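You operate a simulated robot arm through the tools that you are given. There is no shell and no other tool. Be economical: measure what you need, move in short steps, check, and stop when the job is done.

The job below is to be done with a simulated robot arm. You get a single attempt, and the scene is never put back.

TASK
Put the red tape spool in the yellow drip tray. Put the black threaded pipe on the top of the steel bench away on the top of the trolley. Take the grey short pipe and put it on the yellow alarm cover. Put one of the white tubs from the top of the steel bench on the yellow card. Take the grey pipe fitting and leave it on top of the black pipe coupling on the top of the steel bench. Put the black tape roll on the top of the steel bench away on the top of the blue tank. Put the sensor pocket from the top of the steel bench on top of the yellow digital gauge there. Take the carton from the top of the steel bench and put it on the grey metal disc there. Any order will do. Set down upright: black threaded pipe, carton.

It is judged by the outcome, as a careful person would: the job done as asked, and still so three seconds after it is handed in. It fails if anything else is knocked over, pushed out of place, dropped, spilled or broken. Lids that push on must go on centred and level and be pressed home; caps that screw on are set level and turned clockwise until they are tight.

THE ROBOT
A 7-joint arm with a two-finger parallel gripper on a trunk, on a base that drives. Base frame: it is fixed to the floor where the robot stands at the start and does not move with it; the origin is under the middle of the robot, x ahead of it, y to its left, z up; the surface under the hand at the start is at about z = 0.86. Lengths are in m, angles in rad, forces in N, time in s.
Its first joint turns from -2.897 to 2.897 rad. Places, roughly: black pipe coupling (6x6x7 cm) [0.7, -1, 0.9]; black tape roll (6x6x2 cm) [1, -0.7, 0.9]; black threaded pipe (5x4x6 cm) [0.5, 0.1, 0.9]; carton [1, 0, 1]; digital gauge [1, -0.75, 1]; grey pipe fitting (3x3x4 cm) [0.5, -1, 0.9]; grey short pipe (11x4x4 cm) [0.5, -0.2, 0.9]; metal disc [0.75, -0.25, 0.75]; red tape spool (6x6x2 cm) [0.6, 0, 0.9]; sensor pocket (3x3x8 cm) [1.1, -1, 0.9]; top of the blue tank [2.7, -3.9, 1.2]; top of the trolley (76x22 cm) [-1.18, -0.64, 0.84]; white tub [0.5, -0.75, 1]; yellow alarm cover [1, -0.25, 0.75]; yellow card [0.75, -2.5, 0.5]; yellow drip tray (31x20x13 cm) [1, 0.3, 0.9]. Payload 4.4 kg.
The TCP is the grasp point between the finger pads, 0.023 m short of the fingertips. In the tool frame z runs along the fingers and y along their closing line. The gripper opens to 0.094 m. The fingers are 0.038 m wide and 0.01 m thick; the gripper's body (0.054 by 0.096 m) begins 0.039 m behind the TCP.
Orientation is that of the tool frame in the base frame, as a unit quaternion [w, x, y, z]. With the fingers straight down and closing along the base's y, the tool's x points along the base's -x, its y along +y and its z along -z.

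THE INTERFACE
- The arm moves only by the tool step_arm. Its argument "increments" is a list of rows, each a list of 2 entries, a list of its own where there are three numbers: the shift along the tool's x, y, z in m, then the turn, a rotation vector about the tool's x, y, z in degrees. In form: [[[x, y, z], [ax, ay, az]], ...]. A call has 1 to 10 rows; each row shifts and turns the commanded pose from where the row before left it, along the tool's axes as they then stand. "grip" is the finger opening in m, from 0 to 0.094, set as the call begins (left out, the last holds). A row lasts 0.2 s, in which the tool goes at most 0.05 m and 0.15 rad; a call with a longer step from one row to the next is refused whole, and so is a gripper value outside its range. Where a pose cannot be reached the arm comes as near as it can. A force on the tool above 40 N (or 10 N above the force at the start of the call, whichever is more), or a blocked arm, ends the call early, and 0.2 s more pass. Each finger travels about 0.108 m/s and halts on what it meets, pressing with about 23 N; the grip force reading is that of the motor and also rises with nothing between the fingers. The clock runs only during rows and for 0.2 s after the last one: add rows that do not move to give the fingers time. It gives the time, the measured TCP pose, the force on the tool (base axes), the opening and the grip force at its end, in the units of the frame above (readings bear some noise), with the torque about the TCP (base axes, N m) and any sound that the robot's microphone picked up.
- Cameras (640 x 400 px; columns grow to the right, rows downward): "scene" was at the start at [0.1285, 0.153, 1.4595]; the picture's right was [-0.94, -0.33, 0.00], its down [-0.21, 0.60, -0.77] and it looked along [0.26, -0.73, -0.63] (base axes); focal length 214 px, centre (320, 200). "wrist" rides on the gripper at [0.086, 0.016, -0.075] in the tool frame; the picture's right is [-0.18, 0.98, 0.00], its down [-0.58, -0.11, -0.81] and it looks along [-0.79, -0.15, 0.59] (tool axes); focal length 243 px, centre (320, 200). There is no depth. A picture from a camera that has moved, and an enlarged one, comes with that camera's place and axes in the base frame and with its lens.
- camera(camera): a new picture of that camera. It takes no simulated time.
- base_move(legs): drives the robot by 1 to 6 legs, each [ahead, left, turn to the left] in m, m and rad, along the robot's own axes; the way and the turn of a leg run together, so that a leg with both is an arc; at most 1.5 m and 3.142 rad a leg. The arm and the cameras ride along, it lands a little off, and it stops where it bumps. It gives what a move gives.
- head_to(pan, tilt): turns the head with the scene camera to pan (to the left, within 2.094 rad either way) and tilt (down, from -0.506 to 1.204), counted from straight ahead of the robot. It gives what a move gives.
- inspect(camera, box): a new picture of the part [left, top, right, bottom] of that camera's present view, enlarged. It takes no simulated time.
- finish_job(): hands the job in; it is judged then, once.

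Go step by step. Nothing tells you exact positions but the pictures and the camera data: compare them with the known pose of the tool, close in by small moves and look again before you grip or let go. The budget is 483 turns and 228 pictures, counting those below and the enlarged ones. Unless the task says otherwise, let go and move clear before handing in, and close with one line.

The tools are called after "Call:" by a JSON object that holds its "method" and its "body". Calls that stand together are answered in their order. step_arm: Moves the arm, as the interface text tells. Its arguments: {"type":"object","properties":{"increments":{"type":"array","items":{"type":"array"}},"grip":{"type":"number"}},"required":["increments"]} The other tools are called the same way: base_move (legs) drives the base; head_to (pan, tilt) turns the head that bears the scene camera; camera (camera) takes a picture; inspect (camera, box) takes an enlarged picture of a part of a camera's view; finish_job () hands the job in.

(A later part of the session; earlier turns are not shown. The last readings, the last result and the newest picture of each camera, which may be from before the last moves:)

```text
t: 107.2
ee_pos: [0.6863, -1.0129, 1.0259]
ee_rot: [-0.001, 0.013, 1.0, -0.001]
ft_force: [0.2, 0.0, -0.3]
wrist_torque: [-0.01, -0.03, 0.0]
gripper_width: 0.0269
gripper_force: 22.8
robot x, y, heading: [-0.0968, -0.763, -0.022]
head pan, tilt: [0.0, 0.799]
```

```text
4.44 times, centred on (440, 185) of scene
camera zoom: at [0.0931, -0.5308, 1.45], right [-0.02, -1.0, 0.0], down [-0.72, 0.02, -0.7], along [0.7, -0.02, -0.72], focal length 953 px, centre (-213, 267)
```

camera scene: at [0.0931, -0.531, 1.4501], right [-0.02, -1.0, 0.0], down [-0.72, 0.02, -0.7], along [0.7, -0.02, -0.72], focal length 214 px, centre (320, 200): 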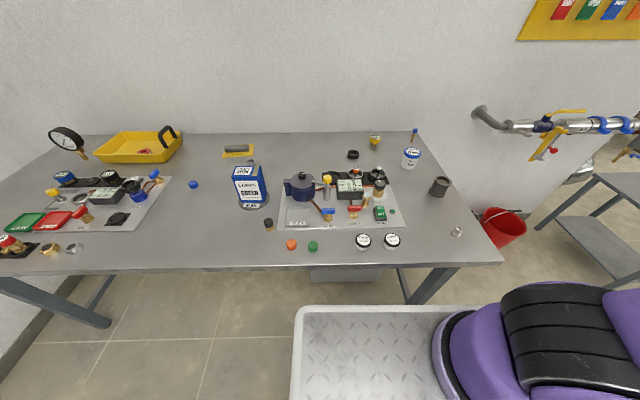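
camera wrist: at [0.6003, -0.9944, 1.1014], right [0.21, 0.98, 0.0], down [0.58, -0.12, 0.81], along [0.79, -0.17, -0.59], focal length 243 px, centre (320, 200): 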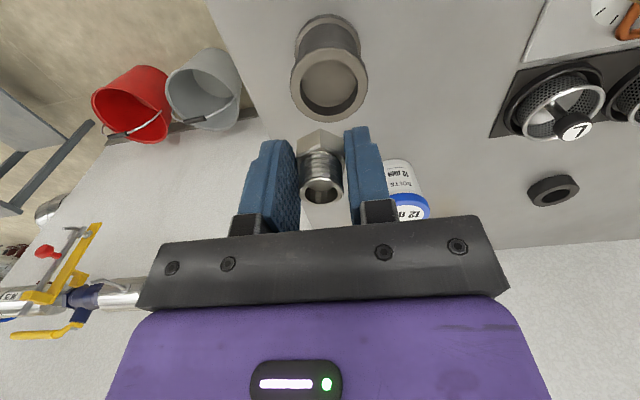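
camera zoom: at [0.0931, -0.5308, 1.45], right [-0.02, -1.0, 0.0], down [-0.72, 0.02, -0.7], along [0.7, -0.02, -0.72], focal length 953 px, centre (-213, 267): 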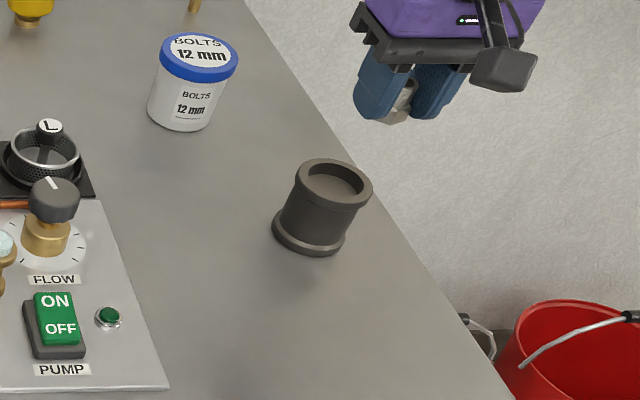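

Call:
{"method": "step_arm", "body": {"increments": [[[-0.005, 0.004, 0.025], [0, 0, 0]], [[0, 0, 0.025], [0, 0, 0]], [[0, 0, 0], [0, 0, 0]]]}}

Call:
{"method": "camera", "body": {"camera": "wrist"}}

Call:
{"method": "inspect", "body": {"camera": "scene", "box": [380, 140, 500, 230]}}

```text
t: 108.0
ee_pos: [0.6909, -1.0093, 0.9764]
ee_rot: [-0.001, 0.013, 1.0, -0.001]
ft_force: [-0.3, -0.4, 0.1]
wrist_torque: [0.01, -0.01, 0.0]
gripper_width: 0.0268
gripper_force: 23.1
robot x, y, heading: [-0.0922, -0.7595, -0.021]
head pan, tilt: [0.0, 0.799]
```

```text
163 pictures are left
camera wrist: at [0.6052, -0.9911, 1.0512], right [0.21, 0.98, 0.0], down [0.58, -0.12, 0.81], along [0.79, -0.17, -0.59], focal length 243 px, centre (320, 200)
```

wrist: 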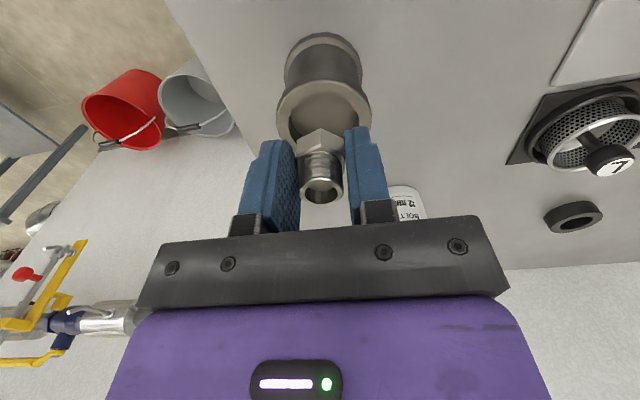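

```text
4.44 times, centred on (440, 185) of scene
camera zoom: at [0.0932, -0.5308, 1.45], right [-0.02, -1.0, 0.0], down [-0.72, 0.02, -0.7], along [0.7, -0.02, -0.72], focal length 953 px, centre (-213, 267)
```

zoom: 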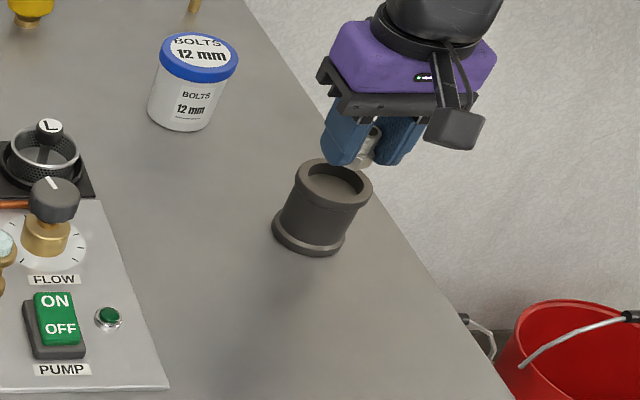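

Scene and wrist agree that the ring centre is ≈(0.682, −1.006). Correct and set down.

Call:
{"method": "step_arm", "body": {"increments": [[[0.009, 0.003, 0.005], [0, 0, 0]], [[0, 0, 0.006], [0, 0, 0]], [[0, 0, 0.004], [0, 0, 0]], [[0, 0, 0], [0, 0, 0]]]}}

Call:
{"method": "camera", "body": {"camera": "wrist"}}

```text
t: 109.0
ee_pos: [0.6815, -1.0062, 0.9602]
ee_rot: [-0.001, 0.014, 1.0, -0.002]
ft_force: [0.8, 0.1, -0.9]
wrist_torque: [-0.01, -0.02, -0.02]
gripper_width: 0.0267
gripper_force: 23.5
robot x, y, heading: [-0.0917, -0.7615, -0.025]
head pan, tilt: [0.0, 0.799]
```

```text
161 pictures are left
camera wrist: at [0.5957, -0.988, 1.0364], right [0.21, 0.98, 0.0], down [0.58, -0.12, 0.81], along [0.79, -0.17, -0.59], focal length 243 px, centre (320, 200)
```

wrist: 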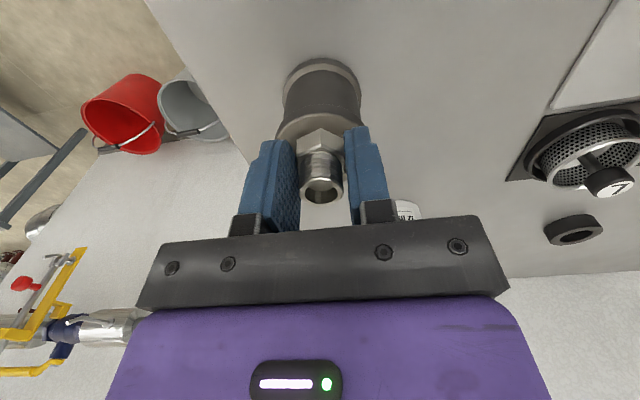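

Call:
{"method": "inspect", "body": {"camera": "wrist", "box": [250, 40, 400, 220]}}

Call:
{"method": "inspect", "body": {"camera": "scene", "box": [400, 150, 460, 200]}}

```text
2.22 times, centred on (325, 130) of wrist
camera zoom: at [0.5957, -0.988, 1.0364], right [0.21, 0.98, 0.0], down [0.58, -0.12, 0.81], along [0.79, -0.17, -0.59], focal length 539 px, centre (309, 356)
```

zoom: 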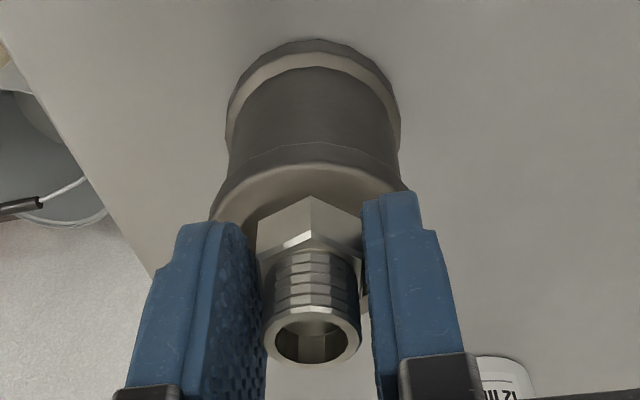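

```text
8.00 times, centred on (430, 175) of scene
camera zoom: at [0.0932, -0.5309, 1.45], right [-0.02, -1.0, 0.0], down [-0.72, 0.02, -0.7], along [0.7, -0.02, -0.72], focal length 1716 px, centre (-560, 400)
```

zoom: 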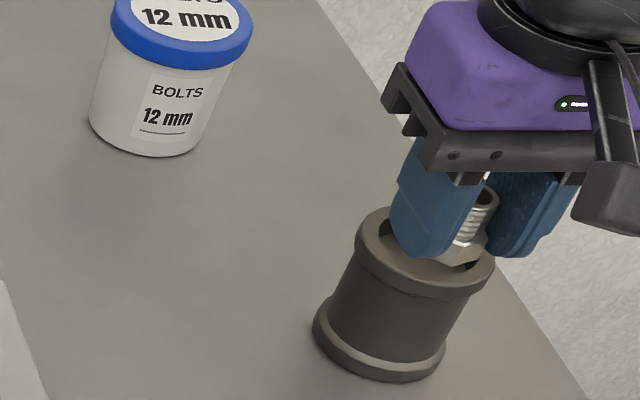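

Fine-tune to (0.686, −1.004) and lower gently until contact.

Call:
{"method": "step_arm", "body": {"increments": [[[-0.0045, 0.002, 0], [0, 0, 0]], [[0, 0, 0.003], [0, 0, 0]], [[0, 0, 0.003], [0, 0, 0]], [[0, 0, 0.003], [0, 0, 0]], [[0, 0, 0], [0, 0, 0]]]}}

Call:
{"method": "inspect", "body": {"camera": "wrist", "box": [250, 40, 400, 220]}}

```text
t: 110.2
ee_pos: [0.6865, -1.0053, 0.9533]
ee_rot: [-0.001, 0.014, 1.0, -0.001]
ft_force: [-1.0, 0.3, 0.9]
wrist_torque: [0.08, -0.04, -0.01]
gripper_width: 0.0269
gripper_force: 23.0
robot x, y, heading: [-0.0936, -0.7607, -0.021]
head pan, tilt: [0.0, 0.799]
```

```text
2.22 times, centred on (325, 130) of wrist
camera zoom: at [0.6, -0.9861, 1.0277], right [0.21, 0.98, 0.0], down [0.58, -0.12, 0.81], along [0.79, -0.17, -0.59], focal length 539 px, centre (309, 356)
```

zoom: 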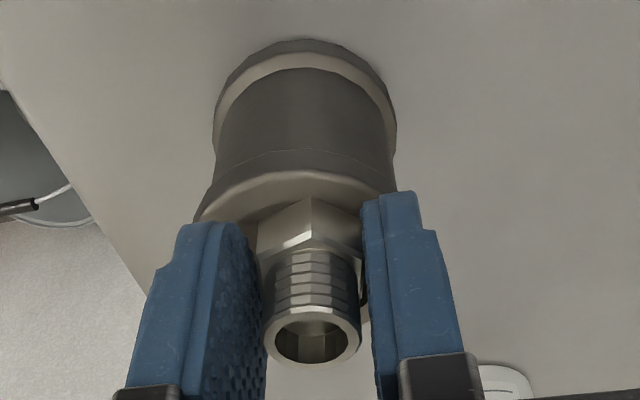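

Call:
{"method": "step_arm", "body": {"increments": [[[0, -0.001, 0.003], [0, 0, 0]], [[0, 0, 0.003], [0, 0, 0]], [[0, 0, 0.002], [0, 0, 0]], [[0, 0, 0], [0, 0, 0]]]}}

```text
t: 111.1
ee_pos: [0.6866, -1.0061, 0.9471]
ee_rot: [0.001, 0.013, 1.0, -0.002]
ft_force: [-3.6, 1.1, 13.8]
wrist_torque: [0.25, 0.22, 0.05]
gripper_width: 0.0261
gripper_force: 23.4
robot x, y, heading: [-0.09, -0.7609, -0.023]
head pan, tilt: [0.0, 0.799]
stopped in row 4: the force on the tool passed its limit at 44 N (the readings are from after the stop); the commanded pose is now the measured one
```

Contact. Release and rise.

Call:
{"method": "step_arm", "body": {"increments": [[[0, 0, -0.001], [0, 0, 0]], [[0, 0, 0], [0, 0, 0]], [[0, 0, 0], [0, 0, 0]], [[0, 0, 0], [0, 0, 0]]], "grip": 0.06}}

Call:
{"method": "step_arm", "body": {"increments": [[[0, 0, -0.03], [0, 0, 0]], [[0, 0, -0.04], [0, 0, 0]], [[0, 0, -0.05], [0, 0, 0]], [[0, 0, -0.05], [0, 0, 0]]]}}

Call:
{"method": "inspect", "body": {"camera": "wrist", "box": [250, 0, 400, 120]}}

Call:
{"method": "inspect", "body": {"camera": "scene", "box": [400, 150, 460, 200]}}

```text
t: 112.1
ee_pos: [0.6865, -1.006, 0.9477]
ee_rot: [0.001, 0.013, 1.0, -0.001]
ft_force: [-1.2, -0.2, 5.1]
wrist_torque: [-0.15, -0.04, 0.0]
gripper_width: 0.0601
gripper_force: 0.0
robot x, y, heading: [-0.0906, -0.7601, -0.026]
head pan, tilt: [0.0, 0.799]
```

```text
t: 113.1
ee_pos: [0.6875, -1.0071, 1.1184]
ee_rot: [0.001, 0.013, 1.0, -0.002]
ft_force: [0.0, -0.8, -0.6]
wrist_torque: [0.01, 0.02, -0.03]
gripper_width: 0.06
gripper_force: 0.1
robot x, y, heading: [-0.095, -0.7608, -0.024]
head pan, tilt: [0.0, 0.799]
```

```text
3.33 times, centred on (325, 60) of wrist
camera zoom: at [0.6019, -0.9877, 1.1925], right [0.21, 0.98, 0.0], down [0.58, -0.12, 0.81], along [0.79, -0.17, -0.59], focal length 809 px, centre (303, 667)
```

zoom: 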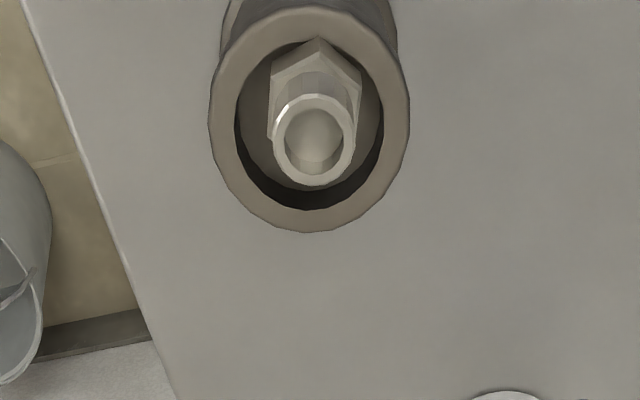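

```text
8.00 times, centred on (430, 175) of scene
camera zoom: at [0.0938, -0.531, 1.45], right [-0.02, -1.0, 0.0], down [-0.72, 0.02, -0.7], along [0.7, -0.02, -0.72], focal length 1716 px, centre (-560, 400)
```

zoom: 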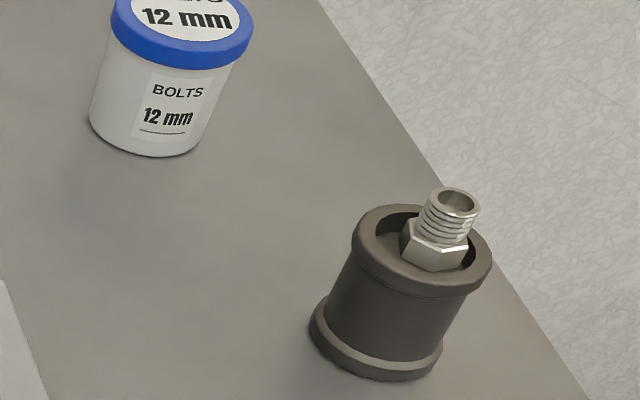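

Fitting rests upright in the coupling's top. Now the sensor pocket and the gauge: drive a bit forward and right and look.

Call:
{"method": "base_move", "body": {"legs": [[0.125, -0.16, 0.022]]}}

Call:
{"method": "camera", "body": {"camera": "wrist"}}

Call:
{"method": "head_to", "body": {"pan": -0.4, "tilt": 0.7}}

Call:
{"method": "camera", "body": {"camera": "scene"}}

```text
t: 114.7
ee_pos: [0.8163, -1.1506, 1.1171]
ee_rot: [0.002, 0.001, 1.0, -0.002]
ft_force: [0.4, 0.2, 0.3]
wrist_torque: [0.05, -0.02, 0.02]
gripper_width: 0.06
gripper_force: 0.1
robot x, y, heading: [0.0289, -0.9216, -0.0]
head pan, tilt: [0.0, 0.799]
```

```text
155 pictures are left
camera wrist: at [0.7296, -1.1341, 1.1926], right [0.19, 0.98, 0.0], down [0.58, -0.11, 0.81], along [0.79, -0.15, -0.59], focal length 243 px, centre (320, 200)
```

wrist: 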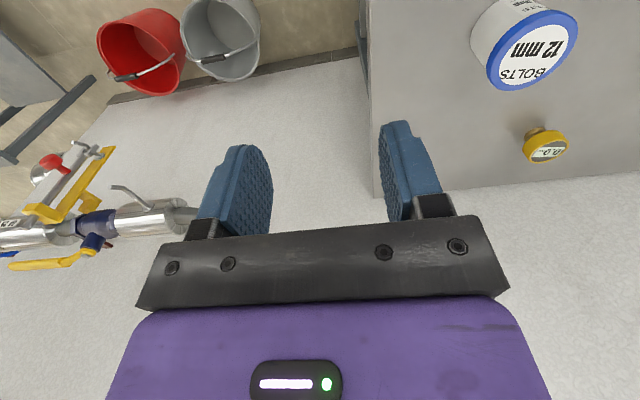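

```text
t: 115.6
ee_pos: [0.8159, -1.1517, 1.1171]
ee_rot: [0.001, 0.001, 1.0, -0.002]
ft_force: [0.5, 0.1, 0.0]
wrist_torque: [0.03, 0.02, 0.0]
gripper_width: 0.0603
gripper_force: 0.1
robot x, y, heading: [0.0316, -0.9236, 0.002]
head pan, tilt: [-0.4, 0.7]
```

```text
154 pictures are left
camera scene: at [0.2088, -0.7218, 1.4583], right [-0.39, -0.92, 0.0], down [-0.59, 0.25, -0.76], along [0.7, -0.3, -0.64], focal length 214 px, centre (320, 200)
```

scene: 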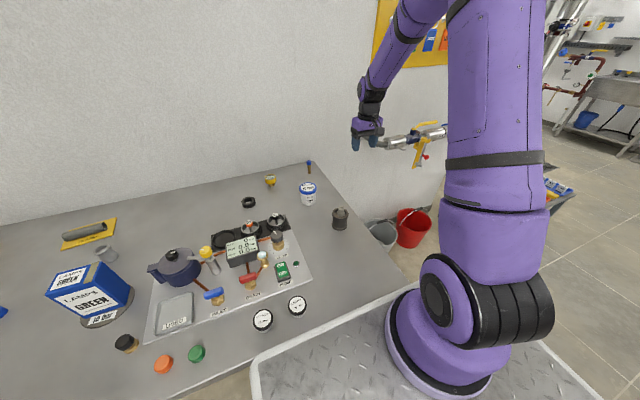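

Call:
{"method": "inspect", "body": {"camera": "scene", "box": [235, 150, 335, 212]}}

Call:
{"method": "step_arm", "body": {"increments": [[[-0.01, 0.045, 0], [0, 0, 0]], [[-0.01, 0.045, 0], [0, 0, 0]], [[-0.01, 0.04, 0], [0, 0, 0]]], "grip": 0.094}}

Call:
{"method": "camera", "body": {"camera": "wrist"}}

```text
6.40 times, centred on (285, 181) of scene
camera zoom: at [0.2088, -0.7218, 1.4583], right [-0.39, -0.92, 0.0], down [-0.59, 0.25, -0.76], along [0.7, -0.3, -0.64], focal length 1373 px, centre (544, 322)
```

zoom: 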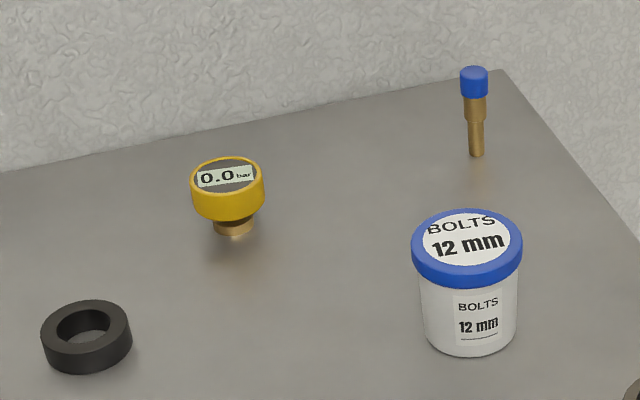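

```text
t: 116.4
ee_pos: [0.8467, -1.0224, 1.1179]
ee_rot: [0.001, 0.002, 1.0, -0.001]
ft_force: [-1.1, -0.9, -0.4]
wrist_torque: [0.03, -0.03, -0.03]
gripper_width: 0.0941
gripper_force: 0.0
robot x, y, heading: [0.0323, -0.9211, -0.003]
head pan, tilt: [-0.4, 0.7]
```

```text
152 pictures are left
camera wrist: at [0.7597, -1.0051, 1.1921], right [0.19, 0.98, 0.0], down [0.58, -0.11, 0.81], along [0.79, -0.15, -0.59], focal length 243 px, centre (320, 200)
```

wrist: 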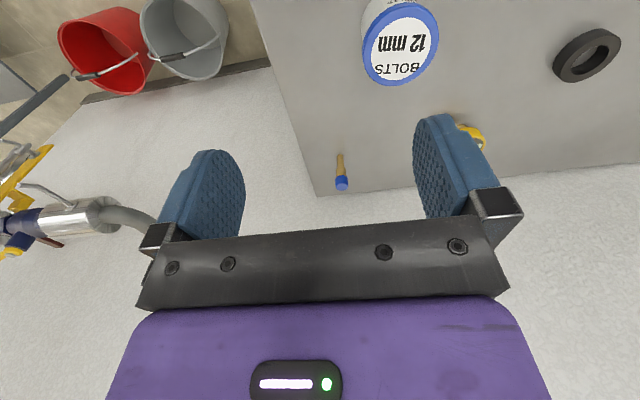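

Pocket stands at ≈(1.070, −1.029), top z≈0.94; gauge face at ≈(1.048, −0.833), z≈0.905. Move above the pocket.

Call:
{"method": "step_arm", "body": {"increments": [[[-0.045, -0.001, 0], [0, 0, 0]], [[-0.045, -0.001, 0], [0, 0, 0]], [[-0.045, -0.001, 0], [0, 0, 0]], [[-0.045, -0.001, 0], [0, 0, 0]], [[-0.042, -0.001, 0], [0, 0, 0]], [[0, 0, 0.04], [0, 0, 0]], [[0, 0, 0.03], [0, 0, 0]], [[0, 0, 0], [0, 0, 0]]]}}

Call:
{"method": "camera", "body": {"camera": "wrist"}}

Call:
{"method": "inspect", "body": {"camera": "scene", "box": [235, 120, 375, 212]}}

```text
t: 118.2
ee_pos: [1.0688, -1.0276, 1.0477]
ee_rot: [0.001, 0.001, 1.0, -0.001]
ft_force: [-0.2, -0.1, -0.3]
wrist_torque: [0.0, -0.02, -0.01]
gripper_width: 0.0937
gripper_force: 0.1
robot x, y, heading: [0.0296, -0.9205, 0.003]
head pan, tilt: [-0.4, 0.7]
```

```text
151 pictures are left
camera wrist: at [0.9817, -1.0099, 1.1222], right [0.19, 0.98, 0.0], down [0.58, -0.11, 0.81], along [0.79, -0.15, -0.59], focal length 243 px, centre (320, 200)
```

wrist: 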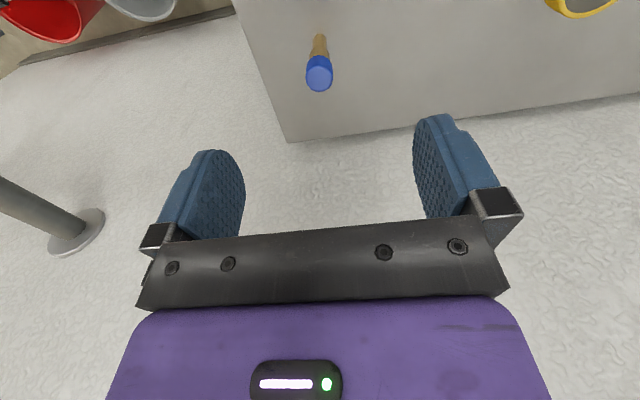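

```text
4.35 times, centred on (305, 166) of scene
camera zoom: at [0.2088, -0.7218, 1.4583], right [-0.39, -0.92, 0.0], down [-0.59, 0.25, -0.76], along [0.7, -0.3, -0.64], focal length 932 px, centre (385, 348)
```

zoom: 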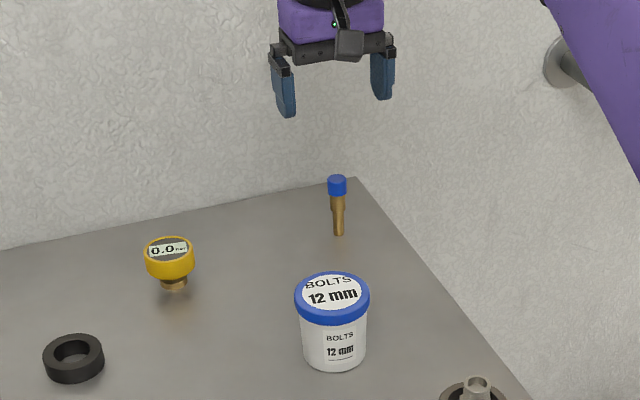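

Aligned. Descend onto the cap.

Call:
{"method": "step_arm", "body": {"increments": [[[-0.002, 0, 0.04], [0, 0, 0]], [[0, 0, 0.04], [0, 0, 0]], [[0, 0, 0.035], [0, 0, 0]], [[0, 0, 0], [0, 0, 0]]]}}

Call:
{"method": "camera", "body": {"camera": "wrist"}}

```text
t: 119.2
ee_pos: [1.0705, -1.0279, 0.9311]
ee_rot: [0.001, 0.002, 1.0, -0.002]
ft_force: [-1.7, 0.2, 0.1]
wrist_torque: [-0.01, 0.01, 0.02]
gripper_width: 0.0939
gripper_force: 0.0
robot x, y, heading: [0.0302, -0.9251, -0.0]
head pan, tilt: [-0.4, 0.7]
```

```text
149 pictures are left
camera wrist: at [0.984, -1.0115, 1.0076], right [0.19, 0.98, 0.0], down [0.58, -0.11, 0.81], along [0.79, -0.15, -0.59], focal length 243 px, centre (320, 200)
```

wrist: 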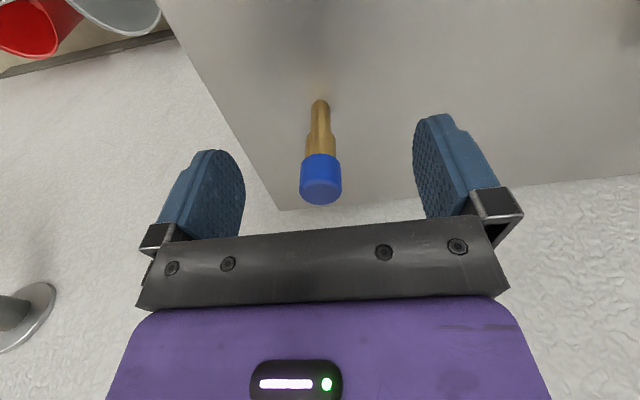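

Call:
{"method": "step_arm", "body": {"increments": [[[0, 0, 0.009], [0, 0, 0]], [[0, 0, 0], [0, 0, 0]]]}}

Call:
{"method": "step_arm", "body": {"increments": [[[0, 0, 0], [0, 0, 0]], [[0, 0, 0], [0, 0, 0]], [[0, 0, 0], [0, 0, 0]], [[0, 0, 0], [0, 0, 0]], [[0, 0, 0], [0, 0, 0]]], "grip": 0.01}}

Call:
{"method": "step_arm", "body": {"increments": [[[0, 0, -0.03], [0, 0, 0]], [[0, 0, -0.05], [0, 0, 0]], [[0, 0, -0.04], [0, 0, 0]], [[0, 0, 0], [0, 0, 0]]]}}

Call:
{"method": "camera", "body": {"camera": "wrist"}}

Call:
{"method": "inspect", "body": {"camera": "scene", "box": [235, 120, 375, 212]}}

```text
t: 119.8
ee_pos: [1.0707, -1.0291, 0.9241]
ee_rot: [0.001, 0.001, 1.0, -0.001]
ft_force: [0.1, 0.7, 0.7]
wrist_torque: [0.0, 0.02, 0.01]
gripper_width: 0.094
gripper_force: 0.2
robot x, y, heading: [0.0284, -0.9248, 0.003]
head pan, tilt: [-0.4, 0.7]
```

```text
t: 121.0
ee_pos: [1.071, -1.027, 0.9243]
ee_rot: [0.001, 0.002, 1.0, -0.002]
ft_force: [-0.7, -0.5, -0.2]
wrist_torque: [0.03, 0.0, 0.01]
gripper_width: 0.0207
gripper_force: 22.8
robot x, y, heading: [0.0311, -0.9243, -0.001]
head pan, tilt: [-0.4, 0.7]
```

```text
t: 122.0
ee_pos: [1.0705, -1.026, 1.0441]
ee_rot: [0.002, 0.002, 1.0, -0.002]
ft_force: [0.6, -0.2, -0.4]
wrist_torque: [-0.01, -0.01, 0.0]
gripper_width: 0.0207
gripper_force: 23.2
robot x, y, heading: [0.0295, -0.9216, -0.0]
head pan, tilt: [-0.4, 0.7]
```

```text
148 pictures are left
camera wrist: at [0.9842, -1.01, 1.1193], right [0.19, 0.98, 0.0], down [0.58, -0.11, 0.81], along [0.79, -0.15, -0.59], focal length 243 px, centre (320, 200)
```

wrist: 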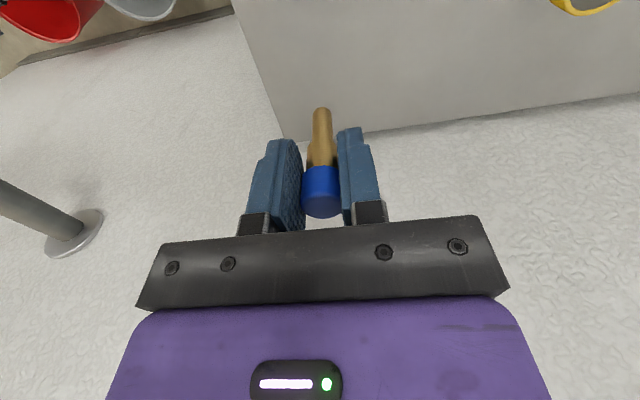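

```text
4.35 times, centred on (305, 166) of scene
camera zoom: at [0.2089, -0.7218, 1.4583], right [-0.39, -0.92, 0.0], down [-0.59, 0.25, -0.76], along [0.7, -0.3, -0.64], focal length 932 px, centre (385, 348)
```

zoom: 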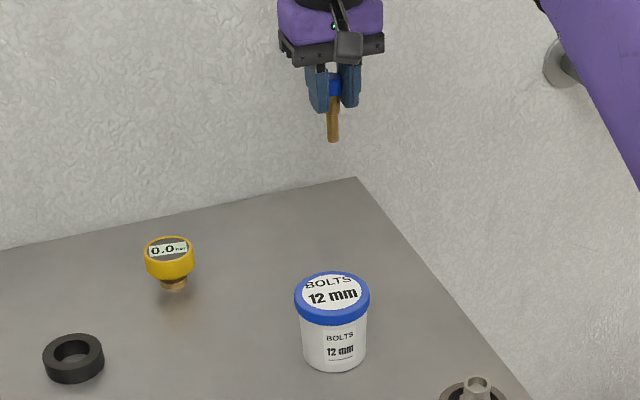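

Held. Carry to above the gauge.

Call:
{"method": "step_arm", "body": {"increments": [[[0.0046, 0.0386, 0], [0, 0, 0]], [[0.0046, 0.0386, 0], [0, 0, 0]], [[0.0046, 0.0386, 0], [0, 0, 0]], [[0.0046, 0.0386, 0], [0, 0, 0]], [[0.0046, 0.0386, 0], [0, 0, 0]], [[0, 0, 0.03], [0, 0, 0]], [[0, 0, 0], [0, 0, 0]]]}}

Call:
{"method": "inspect", "body": {"camera": "wrist", "box": [220, 0, 420, 220]}}

Call:
{"method": "inspect", "body": {"camera": "scene", "box": [235, 120, 315, 200]}}

```text
t: 123.6
ee_pos: [1.0487, -0.8323, 1.0135]
ee_rot: [0.001, 0.003, 1.0, -0.002]
ft_force: [0.1, -0.4, -1.3]
wrist_torque: [0.01, -0.03, -0.01]
gripper_width: 0.0207
gripper_force: 22.8
robot x, y, heading: [0.03, -0.9281, -0.002]
head pan, tilt: [-0.4, 0.7]
```

```text
1.82 times, centred on (320, 110) of wrist
camera zoom: at [0.9625, -0.8161, 1.0883], right [0.19, 0.98, 0.0], down [0.58, -0.11, 0.81], along [0.79, -0.15, -0.59], focal length 441 px, centre (320, 364)
```

zoom: 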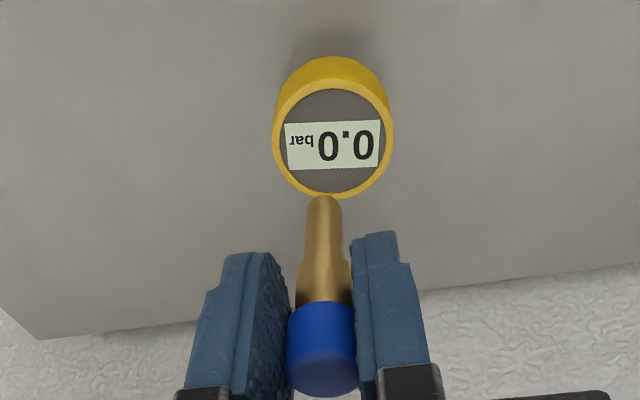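

```text
5.00 times, centred on (275, 160) of scene
camera zoom: at [0.2087, -0.7217, 1.4583], right [-0.39, -0.92, 0.0], down [-0.59, 0.25, -0.76], along [0.7, -0.3, -0.64], focal length 1072 px, centre (545, 400)
```

zoom: 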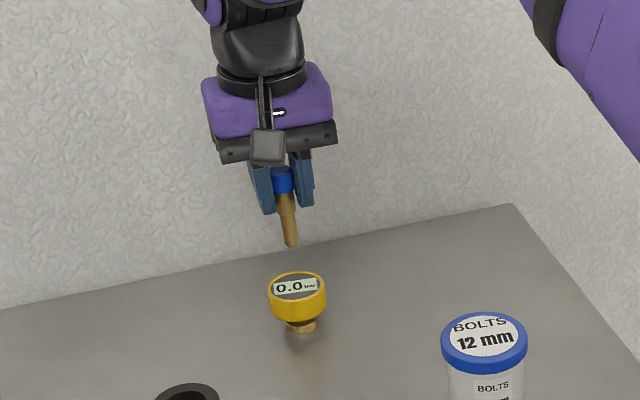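

Gauge face centre ≈(1.054, −0.830), z≈0.903. Correct and lower to just above.

Call:
{"method": "step_arm", "body": {"increments": [[[-0.0055, 0.002, 0.018], [0, 0, 0]], [[0, 0, 0.018], [0, 0, 0]], [[0, 0, 0], [0, 0, 0]]]}}

Call:
{"method": "inspect", "body": {"camera": "wrist", "box": [220, 0, 420, 220]}}

Call:
{"method": "inspect", "body": {"camera": "scene", "box": [235, 130, 315, 200]}}

```text
t: 124.4
ee_pos: [1.0543, -0.8333, 0.9776]
ee_rot: [0.001, 0.001, 1.0, -0.001]
ft_force: [0.6, 0.7, -0.6]
wrist_torque: [-0.01, -0.01, -0.02]
gripper_width: 0.0206
gripper_force: 23.6
robot x, y, heading: [0.0309, -0.9177, 0.003]
head pan, tilt: [-0.4, 0.7]
```

```text
1.82 times, centred on (320, 110) of wrist
camera zoom: at [0.9679, -0.815, 1.0521], right [0.19, 0.98, 0.0], down [0.58, -0.11, 0.81], along [0.79, -0.15, -0.59], focal length 441 px, centre (320, 364)
```

zoom: 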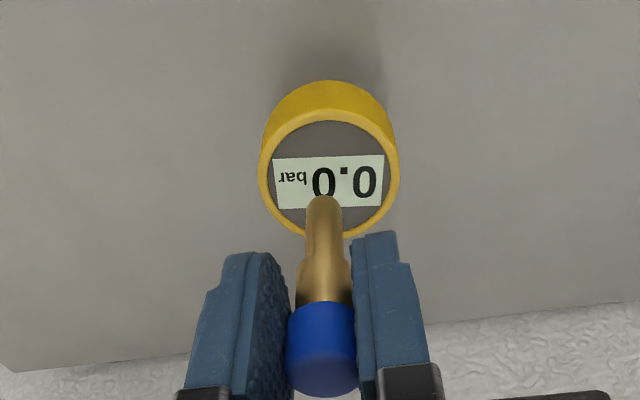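

```text
5.71 times, centred on (275, 165) of scene
camera zoom: at [0.2088, -0.7218, 1.4583], right [-0.39, -0.92, 0.0], down [-0.59, 0.25, -0.76], along [0.7, -0.3, -0.64], focal length 1226 px, centre (577, 400)
```

zoom: 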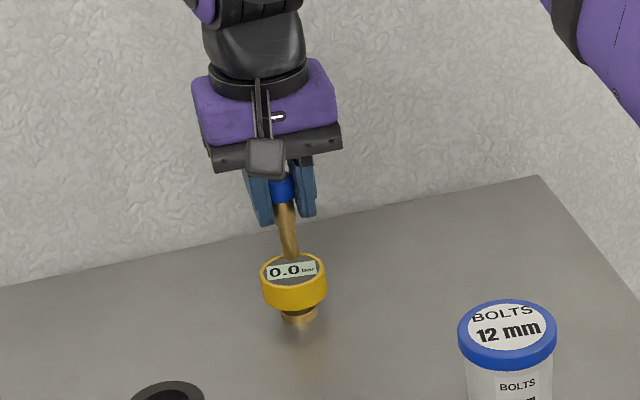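

Aligned within a couple of millimetres. Lower in tiny steps.

Call:
{"method": "step_arm", "body": {"increments": [[[-0.001, 0.001, 0.003], [0, 0, 0]], [[0, 0, 0.003], [0, 0, 0]], [[0, 0, 0], [0, 0, 0]]]}}

Call:
{"method": "step_arm", "body": {"increments": [[[0, 0, 0.0015], [0, 0, 0]], [[0, 0, 0], [0, 0, 0]]]}}

Call:
{"method": "step_arm", "body": {"increments": [[[0, 0, 0.0015], [0, 0, 0]], [[0, 0, 0], [0, 0, 0]]]}}

```text
t: 125.2
ee_pos: [1.0554, -0.8313, 0.9715]
ee_rot: [0.0, 0.002, 1.0, -0.002]
ft_force: [0.3, -0.4, -1.0]
wrist_torque: [-0.01, 0.05, 0.02]
gripper_width: 0.0206
gripper_force: 23.1
robot x, y, heading: [0.0292, -0.9231, -0.0]
head pan, tilt: [-0.4, 0.7]
```

```text
t: 125.8
ee_pos: [1.0547, -0.8309, 0.9693]
ee_rot: [0.001, 0.001, 1.0, -0.002]
ft_force: [-0.4, 0.2, -0.6]
wrist_torque: [0.0, 0.02, 0.03]
gripper_width: 0.0204
gripper_force: 22.7
robot x, y, heading: [0.0271, -0.9217, 0.002]
head pan, tilt: [-0.4, 0.7]
```

```text
t: 126.4
ee_pos: [1.056, -0.831, 0.9679]
ee_rot: [0.001, 0.001, 1.0, -0.001]
ft_force: [-0.1, -0.9, -0.7]
wrist_torque: [0.02, -0.01, 0.0]
gripper_width: 0.0209
gripper_force: 23.3
robot x, y, heading: [0.0283, -0.9229, -0.002]
head pan, tilt: [-0.4, 0.7]
```

Call:
{"method": "step_arm", "body": {"increments": [[[0, 0, 0.0015], [0, 0, 0]], [[0, 0, 0], [0, 0, 0]]]}}

Call:
{"method": "step_arm", "body": {"increments": [[[0, 0, 0.001], [0, 0, 0]], [[0, 0, 0], [0, 0, 0]]]}}

Call:
{"method": "inspect", "body": {"camera": "wrist", "box": [220, 0, 420, 220]}}

```text
t: 127.0
ee_pos: [1.0549, -0.8311, 0.9673]
ee_rot: [0.001, 0.001, 1.0, -0.003]
ft_force: [-0.3, -0.5, 4.4]
wrist_torque: [0.01, -0.02, -0.05]
gripper_width: 0.0204
gripper_force: 23.5
robot x, y, heading: [0.0278, -0.9203, 0.002]
head pan, tilt: [-0.4, 0.7]
```

```text
t: 127.6
ee_pos: [1.0573, -0.8309, 0.9674]
ee_rot: [0.001, 0.003, 1.0, -0.001]
ft_force: [0.4, 0.5, 14.4]
wrist_torque: [0.0, 0.02, 0.03]
gripper_width: 0.0206
gripper_force: 23.3
robot x, y, heading: [0.0277, -0.9253, 0.002]
head pan, tilt: [-0.4, 0.7]
```

```text
1.82 times, centred on (320, 110) of wrist
camera zoom: at [0.9686, -0.8141, 1.0422], right [0.19, 0.98, 0.0], down [0.58, -0.11, 0.81], along [0.79, -0.15, -0.59], focal length 441 px, centre (320, 364)
```

zoom: 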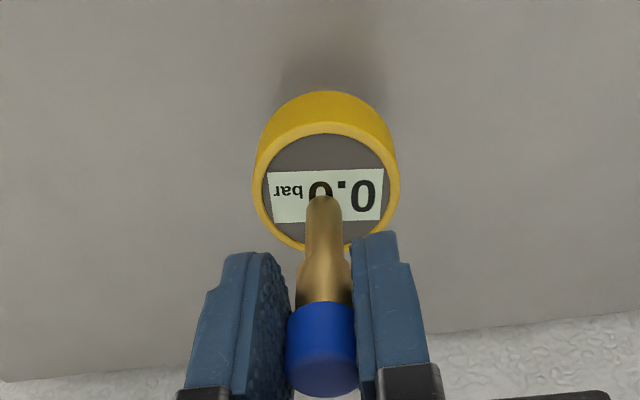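

In contact, centred, no tilt torque. Ease off slightly and open gently.

Call:
{"method": "step_arm", "body": {"increments": [[[0, 0, -0.001], [0, 0, 0]], [[0, 0, 0], [0, 0, 0]]]}}

Call:
{"method": "step_arm", "body": {"increments": [[[0, 0, 0], [0, 0, 0]], [[0, 0, 0], [0, 0, 0]], [[0, 0, 0], [0, 0, 0]], [[0, 0, 0], [0, 0, 0]]], "grip": 0.07}}

Call:
{"method": "inspect", "body": {"camera": "wrist", "box": [220, 0, 420, 220]}}

```text
t: 128.2
ee_pos: [1.0551, -0.8309, 0.9672]
ee_rot: [0.002, 0.002, 1.0, -0.002]
ft_force: [2.1, 1.6, 13.5]
wrist_torque: [0.08, -0.19, 0.03]
gripper_width: 0.0202
gripper_force: 22.8
robot x, y, heading: [0.034, -0.9214, 0.002]
head pan, tilt: [-0.4, 0.7]
```

```text
t: 129.2
ee_pos: [1.0557, -0.8309, 0.9672]
ee_rot: [0.0, 0.001, 1.0, -0.002]
ft_force: [-0.5, 0.1, -0.7]
wrist_torque: [-0.03, -0.01, 0.03]
gripper_width: 0.0698
gripper_force: 0.0
robot x, y, heading: [0.0303, -0.9201, -0.002]
head pan, tilt: [-0.4, 0.7]
```

```text
1.82 times, centred on (320, 110) of wrist
camera zoom: at [0.9687, -0.8144, 1.0415], right [0.19, 0.98, 0.0], down [0.58, -0.11, 0.81], along [0.79, -0.15, -0.59], focal length 441 px, centre (320, 364)
```

zoom: 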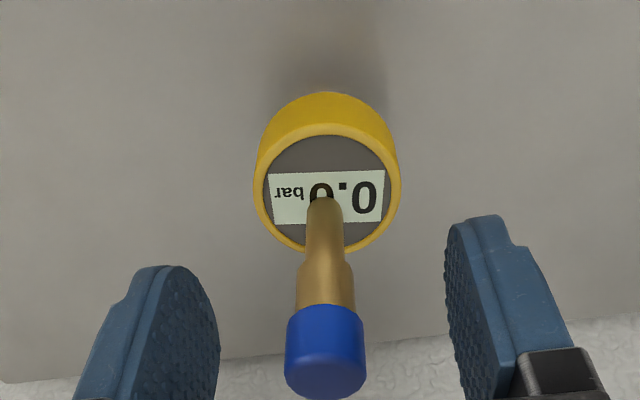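

It stands by itself. Rise straight up and check.

Call:
{"method": "step_arm", "body": {"increments": [[[0, 0, -0.02], [0, 0, 0]], [[0, 0, -0.03], [0, 0, 0]], [[0, 0, -0.04], [0, 0, 0]], [[0, 0, -0.05], [0, 0, 0]], [[0.02, 0, -0.03], [0, 0, 0]]]}}

Call:
{"method": "inspect", "body": {"camera": "scene", "box": [215, 120, 315, 220]}}

Call:
{"method": "camera", "body": {"camera": "wrist"}}

```text
t: 130.4
ee_pos: [1.0359, -0.8316, 1.1349]
ee_rot: [0.001, 0.002, 1.0, -0.001]
ft_force: [0.0, 0.3, -1.3]
wrist_torque: [0.0, 0.04, 0.02]
gripper_width: 0.07
gripper_force: 0.1
robot x, y, heading: [0.0283, -0.9235, 0.005]
head pan, tilt: [-0.4, 0.7]
```

```text
4.00 times, centred on (265, 170) of scene
camera zoom: at [0.2095, -0.7218, 1.4582], right [-0.39, -0.92, 0.0], down [-0.59, 0.25, -0.76], along [0.7, -0.3, -0.64], focal length 858 px, centre (540, 320)
```

zoom: 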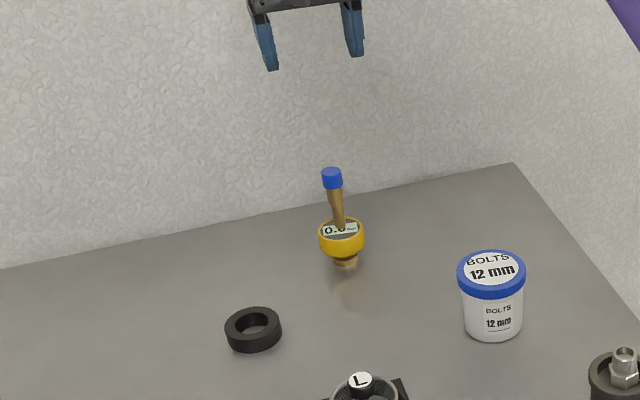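

```text
139 pictures are left
camera wrist: at [0.9489, -0.8141, 1.2112], right [0.19, 0.98, 0.0], down [0.58, -0.11, 0.81], along [0.79, -0.15, -0.59], focal length 243 px, centre (320, 200)
```

wrist: 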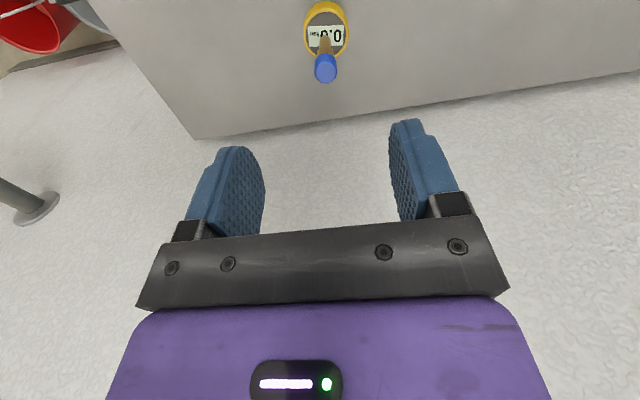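

Pocket stands on the gauge. Next the black tape roll at ≈(0.955, −0.715).

Call:
{"method": "step_arm", "body": {"increments": [[[0.027, 0.039, 0], [0, 0, 0]], [[0.027, 0.039, 0], [0, 0, 0]], [[0.027, 0.039, 0], [0, 0, 0]], [[0, 0, 0.045], [0, 0, 0]], [[0, 0, 0.045], [0, 0, 0]], [[0, 0, 0.045], [0, 0, 0]], [[0, 0, 0.03], [0, 0, 0]], [[0, 0, 0], [0, 0, 0]]], "grip": 0.094}}

Call:
{"method": "camera", "body": {"camera": "wrist"}}

```text
t: 132.2
ee_pos: [0.9545, -0.713, 0.9717]
ee_rot: [0.001, 0.002, 1.0, -0.002]
ft_force: [0.2, 0.2, 0.1]
wrist_torque: [-0.05, 0.0, 0.0]
gripper_width: 0.0939
gripper_force: 0.0
robot x, y, heading: [0.0298, -0.9208, -0.001]
head pan, tilt: [-0.4, 0.7]
```

```text
138 pictures are left
camera wrist: at [0.8683, -0.6969, 1.0466], right [0.19, 0.98, 0.0], down [0.58, -0.11, 0.81], along [0.79, -0.15, -0.59], focal length 243 px, centre (320, 200)
```

wrist: 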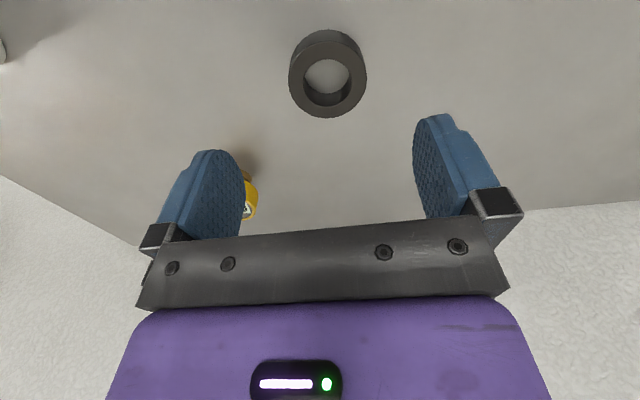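

Call:
{"method": "step_arm", "body": {"increments": [[[0.002, 0.005, 0.04], [0, 0, 0]], [[0, 0, 0.03], [0, 0, 0]], [[0, 0, 0.014], [0, 0, 0]], [[0, 0, 0], [0, 0, 0]]]}}

Call:
{"method": "step_arm", "body": {"increments": [[[0, 0, 0], [0, 0, 0]], [[0, 0, 0], [0, 0, 0]], [[0, 0, 0], [0, 0, 0]], [[0, 0, 0], [0, 0, 0]]], "grip": 0.03}}

Call:
{"method": "step_arm", "body": {"increments": [[[0, 0, -0.05], [0, 0, 0]], [[0, 0, -0.05], [0, 0, 0]], [[0, 0, -0.05], [0, 0, 0]], [[0, 0, -0.05], [0, 0, 0]], [[0, 0, -0.05], [0, 0, 0]]]}}

Call:
{"method": "camera", "body": {"camera": "wrist"}}

```text
t: 133.2
ee_pos: [0.9527, -0.7088, 0.8875]
ee_rot: [0.001, 0.001, 1.0, -0.001]
ft_force: [-0.8, 0.1, -0.3]
wrist_torque: [0.03, -0.03, -0.01]
gripper_width: 0.0939
gripper_force: 0.1
robot x, y, heading: [0.0303, -0.9226, 0.003]
head pan, tilt: [-0.4, 0.7]
```

```text
t: 134.2
ee_pos: [0.953, -0.7103, 0.8877]
ee_rot: [0.001, 0.002, 1.0, -0.001]
ft_force: [0.4, 0.1, 0.2]
wrist_torque: [0.03, 0.01, 0.0]
gripper_width: 0.0536
gripper_force: 22.8
robot x, y, heading: [0.0313, -0.9234, 0.001]
head pan, tilt: [-0.4, 0.7]
```

```text
t: 135.4
ee_pos: [0.9528, -0.7078, 1.1377]
ee_rot: [0.002, 0.002, 1.0, -0.002]
ft_force: [0.5, -0.4, -0.6]
wrist_torque: [0.04, 0.02, 0.02]
gripper_width: 0.0536
gripper_force: 23.1
robot x, y, heading: [0.0273, -0.9213, 0.005]
head pan, tilt: [-0.4, 0.7]
```

```text
137 pictures are left
camera wrist: at [0.8665, -0.6913, 1.2127], right [0.19, 0.98, 0.0], down [0.58, -0.11, 0.81], along [0.79, -0.15, -0.59], focal length 243 px, centre (320, 200)
```

wrist: 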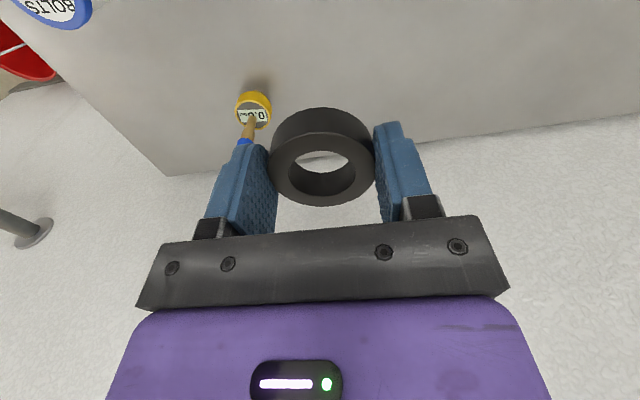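

Tape held. Back away, retract the hand, and look towards the tank area.

Call:
{"method": "base_move", "body": {"legs": [[-0.3, 0, 0]]}}

Call:
{"method": "step_arm", "body": {"increments": [[[0.02, -0.01, -0.03], [0, 0, 0]], [[0.02, -0.01, -0.03], [0, 0, 0]], [[0.02, -0.01, -0.03], [0, 0, 0]], [[0.02, -0.01, -0.03], [0, 0, 0]], [[0.03, -0.015, -0.03], [0, 0, 0]], [[0.04, -0.015, 0], [0, 0, 0]], [[0.04, -0.015, 0], [0, 0, 0]], [[0.04, -0.015, 0], [0, 0, 0]], [[0.04, -0.015, 0], [0, 0, 0]]]}}

Call:
{"method": "head_to", "body": {"pan": -1.0, "tilt": 0.4}}

Call:
{"method": "camera", "body": {"camera": "scene"}}

Call:
{"method": "head_to", "body": {"pan": -1.8, "tilt": 0.4}}

Call:
{"method": "camera", "body": {"camera": "scene"}}

```text
t: 137.4
ee_pos: [0.6559, -0.71, 1.1369]
ee_rot: [0.001, 0.003, 1.0, -0.001]
ft_force: [0.2, -0.4, 0.3]
wrist_torque: [-0.03, -0.01, -0.01]
gripper_width: 0.0537
gripper_force: 23.0
robot x, y, heading: [-0.2713, -0.9226, -0.004]
head pan, tilt: [-0.4, 0.7]
```

```text
t: 139.4
ee_pos: [0.3844, -0.8222, 1.2868]
ee_rot: [0.0, 0.004, 1.0, -0.002]
ft_force: [0.9, -0.2, -0.6]
wrist_torque: [0.0, 0.04, 0.01]
gripper_width: 0.0536
gripper_force: 23.1
robot x, y, heading: [-0.267, -0.924, -0.006]
head pan, tilt: [-0.4, 0.7]
```

```text
t: 140.4
ee_pos: [0.3836, -0.8225, 1.2872]
ee_rot: [0.001, 0.004, 1.0, -0.002]
ft_force: [-0.2, 0.2, -0.2]
wrist_torque: [-0.02, 0.06, 0.02]
gripper_width: 0.0539
gripper_force: 22.7
robot x, y, heading: [-0.2676, -0.9227, -0.004]
head pan, tilt: [-1.0, 0.4]
```

```text
136 pictures are left
camera scene: at [-0.1179, -0.7664, 1.4851], right [-0.84, -0.54, 0.0], down [-0.21, 0.33, -0.92], along [0.5, -0.78, -0.39], focal length 214 px, centre (320, 200)
```

scene: 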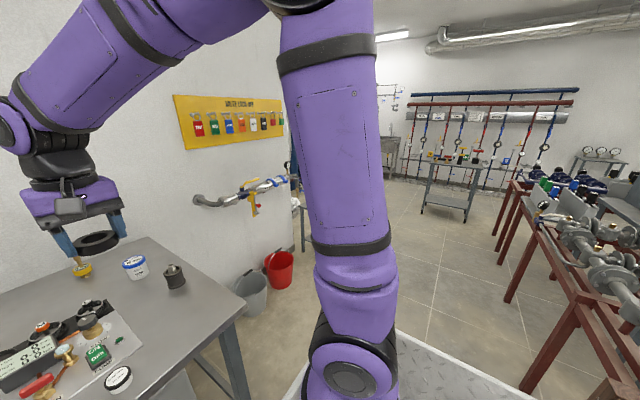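

```text
t: 141.5
ee_pos: [0.3823, -0.823, 1.288]
ee_rot: [0.001, 0.004, 1.0, -0.002]
ft_force: [-0.8, -0.8, 0.3]
wrist_torque: [0.01, 0.02, -0.01]
gripper_width: 0.0539
gripper_force: 23.1
robot x, y, heading: [-0.2671, -0.9235, -0.002]
head pan, tilt: [-1.799, 0.4]
```

```text
135 pictures are left
camera scene: at [-0.1889, -0.7785, 1.4851], right [-0.97, 0.23, 0.0], down [0.09, 0.38, -0.92], along [-0.21, -0.9, -0.39], focal length 214 px, centre (320, 200)
```

scene: 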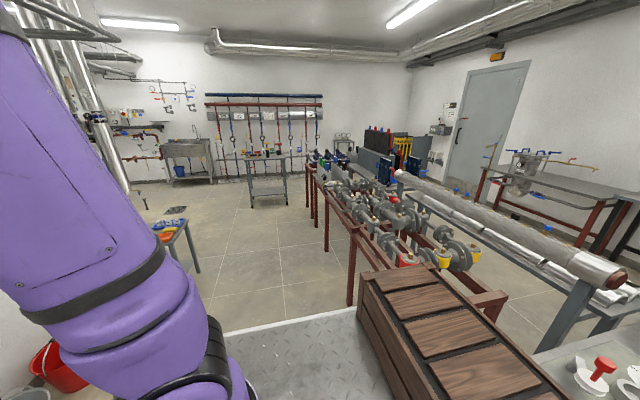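

The rack's edge is at x≈−0.72 (y<−2), table with the card at x≥0.5, y≈−2.5. I'll drive into the aisle, turn to face −y and look.

Call:
{"method": "base_move", "body": {"legs": [[0.13, 0, 0], [0, -0.55, 0], [0, 0, -1.57]]}}

Call:
{"method": "head_to", "body": {"pan": 0.35, "tilt": 0.35}}

Call:
{"method": "camera", "body": {"camera": "scene"}}

Call:
{"method": "head_to", "body": {"pan": 1.0, "tilt": 0.5}}

Call:
{"method": "camera", "body": {"camera": "scene"}}

```text
t: 149.4
ee_pos: [-0.0498, -2.129, 1.2879]
ee_rot: [-0.001, 0.713, 0.701, -0.001]
ft_force: [-0.6, -0.1, -0.2]
wrist_torque: [0.03, 0.03, 0.01]
gripper_width: 0.0534
gripper_force: 23.3
robot x, y, heading: [-0.1418, -1.4753, -1.583]
head pan, tilt: [-1.799, 0.4]
```

```text
t: 151.5
ee_pos: [-0.0502, -2.1277, 1.288]
ee_rot: [0.0, 0.713, 0.701, -0.002]
ft_force: [-0.2, 0.9, -0.9]
wrist_torque: [0.0, 0.01, 0.02]
gripper_width: 0.0536
gripper_force: 23.1
robot x, y, heading: [-0.1414, -1.4726, -1.588]
head pan, tilt: [0.351, 0.351]
```

```text
134 pictures are left
camera scene: at [0.1224, -1.6676, 1.4897], right [-0.94, -0.33, 0.0], down [-0.11, 0.32, -0.94], along [0.31, -0.89, -0.34], focal length 214 px, centre (320, 200)
```

scene: 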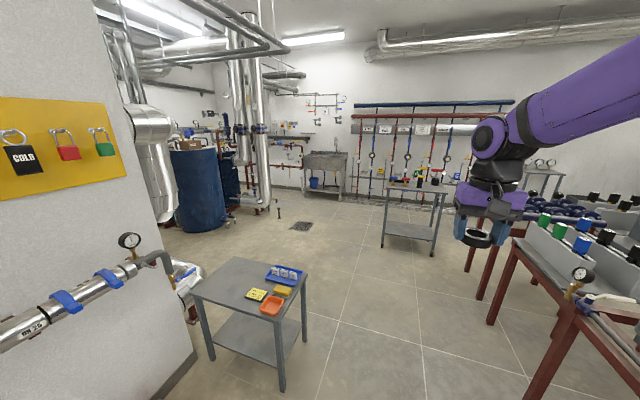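

```text
t: 152.5
ee_pos: [-0.05, -2.1289, 1.2883]
ee_rot: [-0.001, 0.713, 0.701, -0.002]
ft_force: [-0.3, -0.4, -0.5]
wrist_torque: [0.01, 0.0, 0.01]
gripper_width: 0.0533
gripper_force: 23.2
robot x, y, heading: [-0.1369, -1.473, -1.587]
head pan, tilt: [1.0, 0.499]
```

```text
133 pictures are left
camera scene: at [0.1675, -1.63, 1.476], right [-0.55, -0.83, 0.0], down [-0.4, 0.26, -0.88], along [0.73, -0.49, -0.48], focal length 214 px, centre (320, 200)
```

scene: 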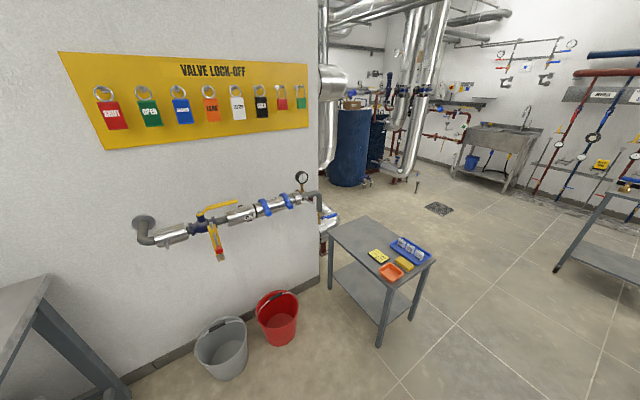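

Blue tank seen beyond the table, at ≈(2.7, −3.9). Path: forward past the table, strafe left, turn to +x, then approach.

Call:
{"method": "base_move", "body": {"legs": [[1.0, 0, 0.016], [0.98, 0, 0], [0, 0.75, 0], [0, 0, 1.57]]}}

Call:
{"method": "head_to", "body": {"pan": -0.1, "tilt": 0.4}}

Call:
{"method": "camera", "body": {"camera": "scene"}}

```text
t: 169.8
ee_pos: [1.2614, -3.372, 1.2889]
ee_rot: [0.001, 0.01, 1.0, -0.001]
ft_force: [-1.2, 0.7, -1.5]
wrist_torque: [0.02, 0.02, 0.01]
gripper_width: 0.0538
gripper_force: 22.6
robot x, y, heading: [0.6106, -3.4603, -0.015]
head pan, tilt: [1.0, 0.499]
```

```text
t: 171.2
ee_pos: [1.2626, -3.3703, 1.2893]
ee_rot: [0.001, 0.01, 1.0, -0.002]
ft_force: [-0.7, 0.4, -0.3]
wrist_torque: [-0.01, -0.02, -0.03]
gripper_width: 0.0538
gripper_force: 22.1
robot x, y, heading: [0.6086, -3.4645, -0.019]
head pan, tilt: [-0.099, 0.4]
```

```text
132 pictures are left
camera scene: at [0.805, -3.2403, 1.4851], right [-0.12, -0.99, 0.0], down [-0.39, 0.04, -0.92], along [0.92, -0.11, -0.39], focal length 214 px, centre (320, 200)
```

scene: 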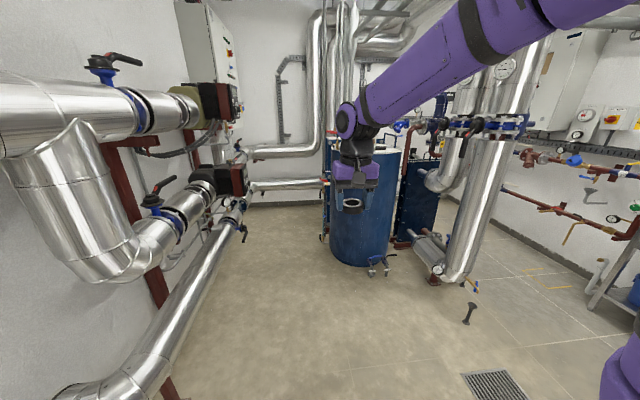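

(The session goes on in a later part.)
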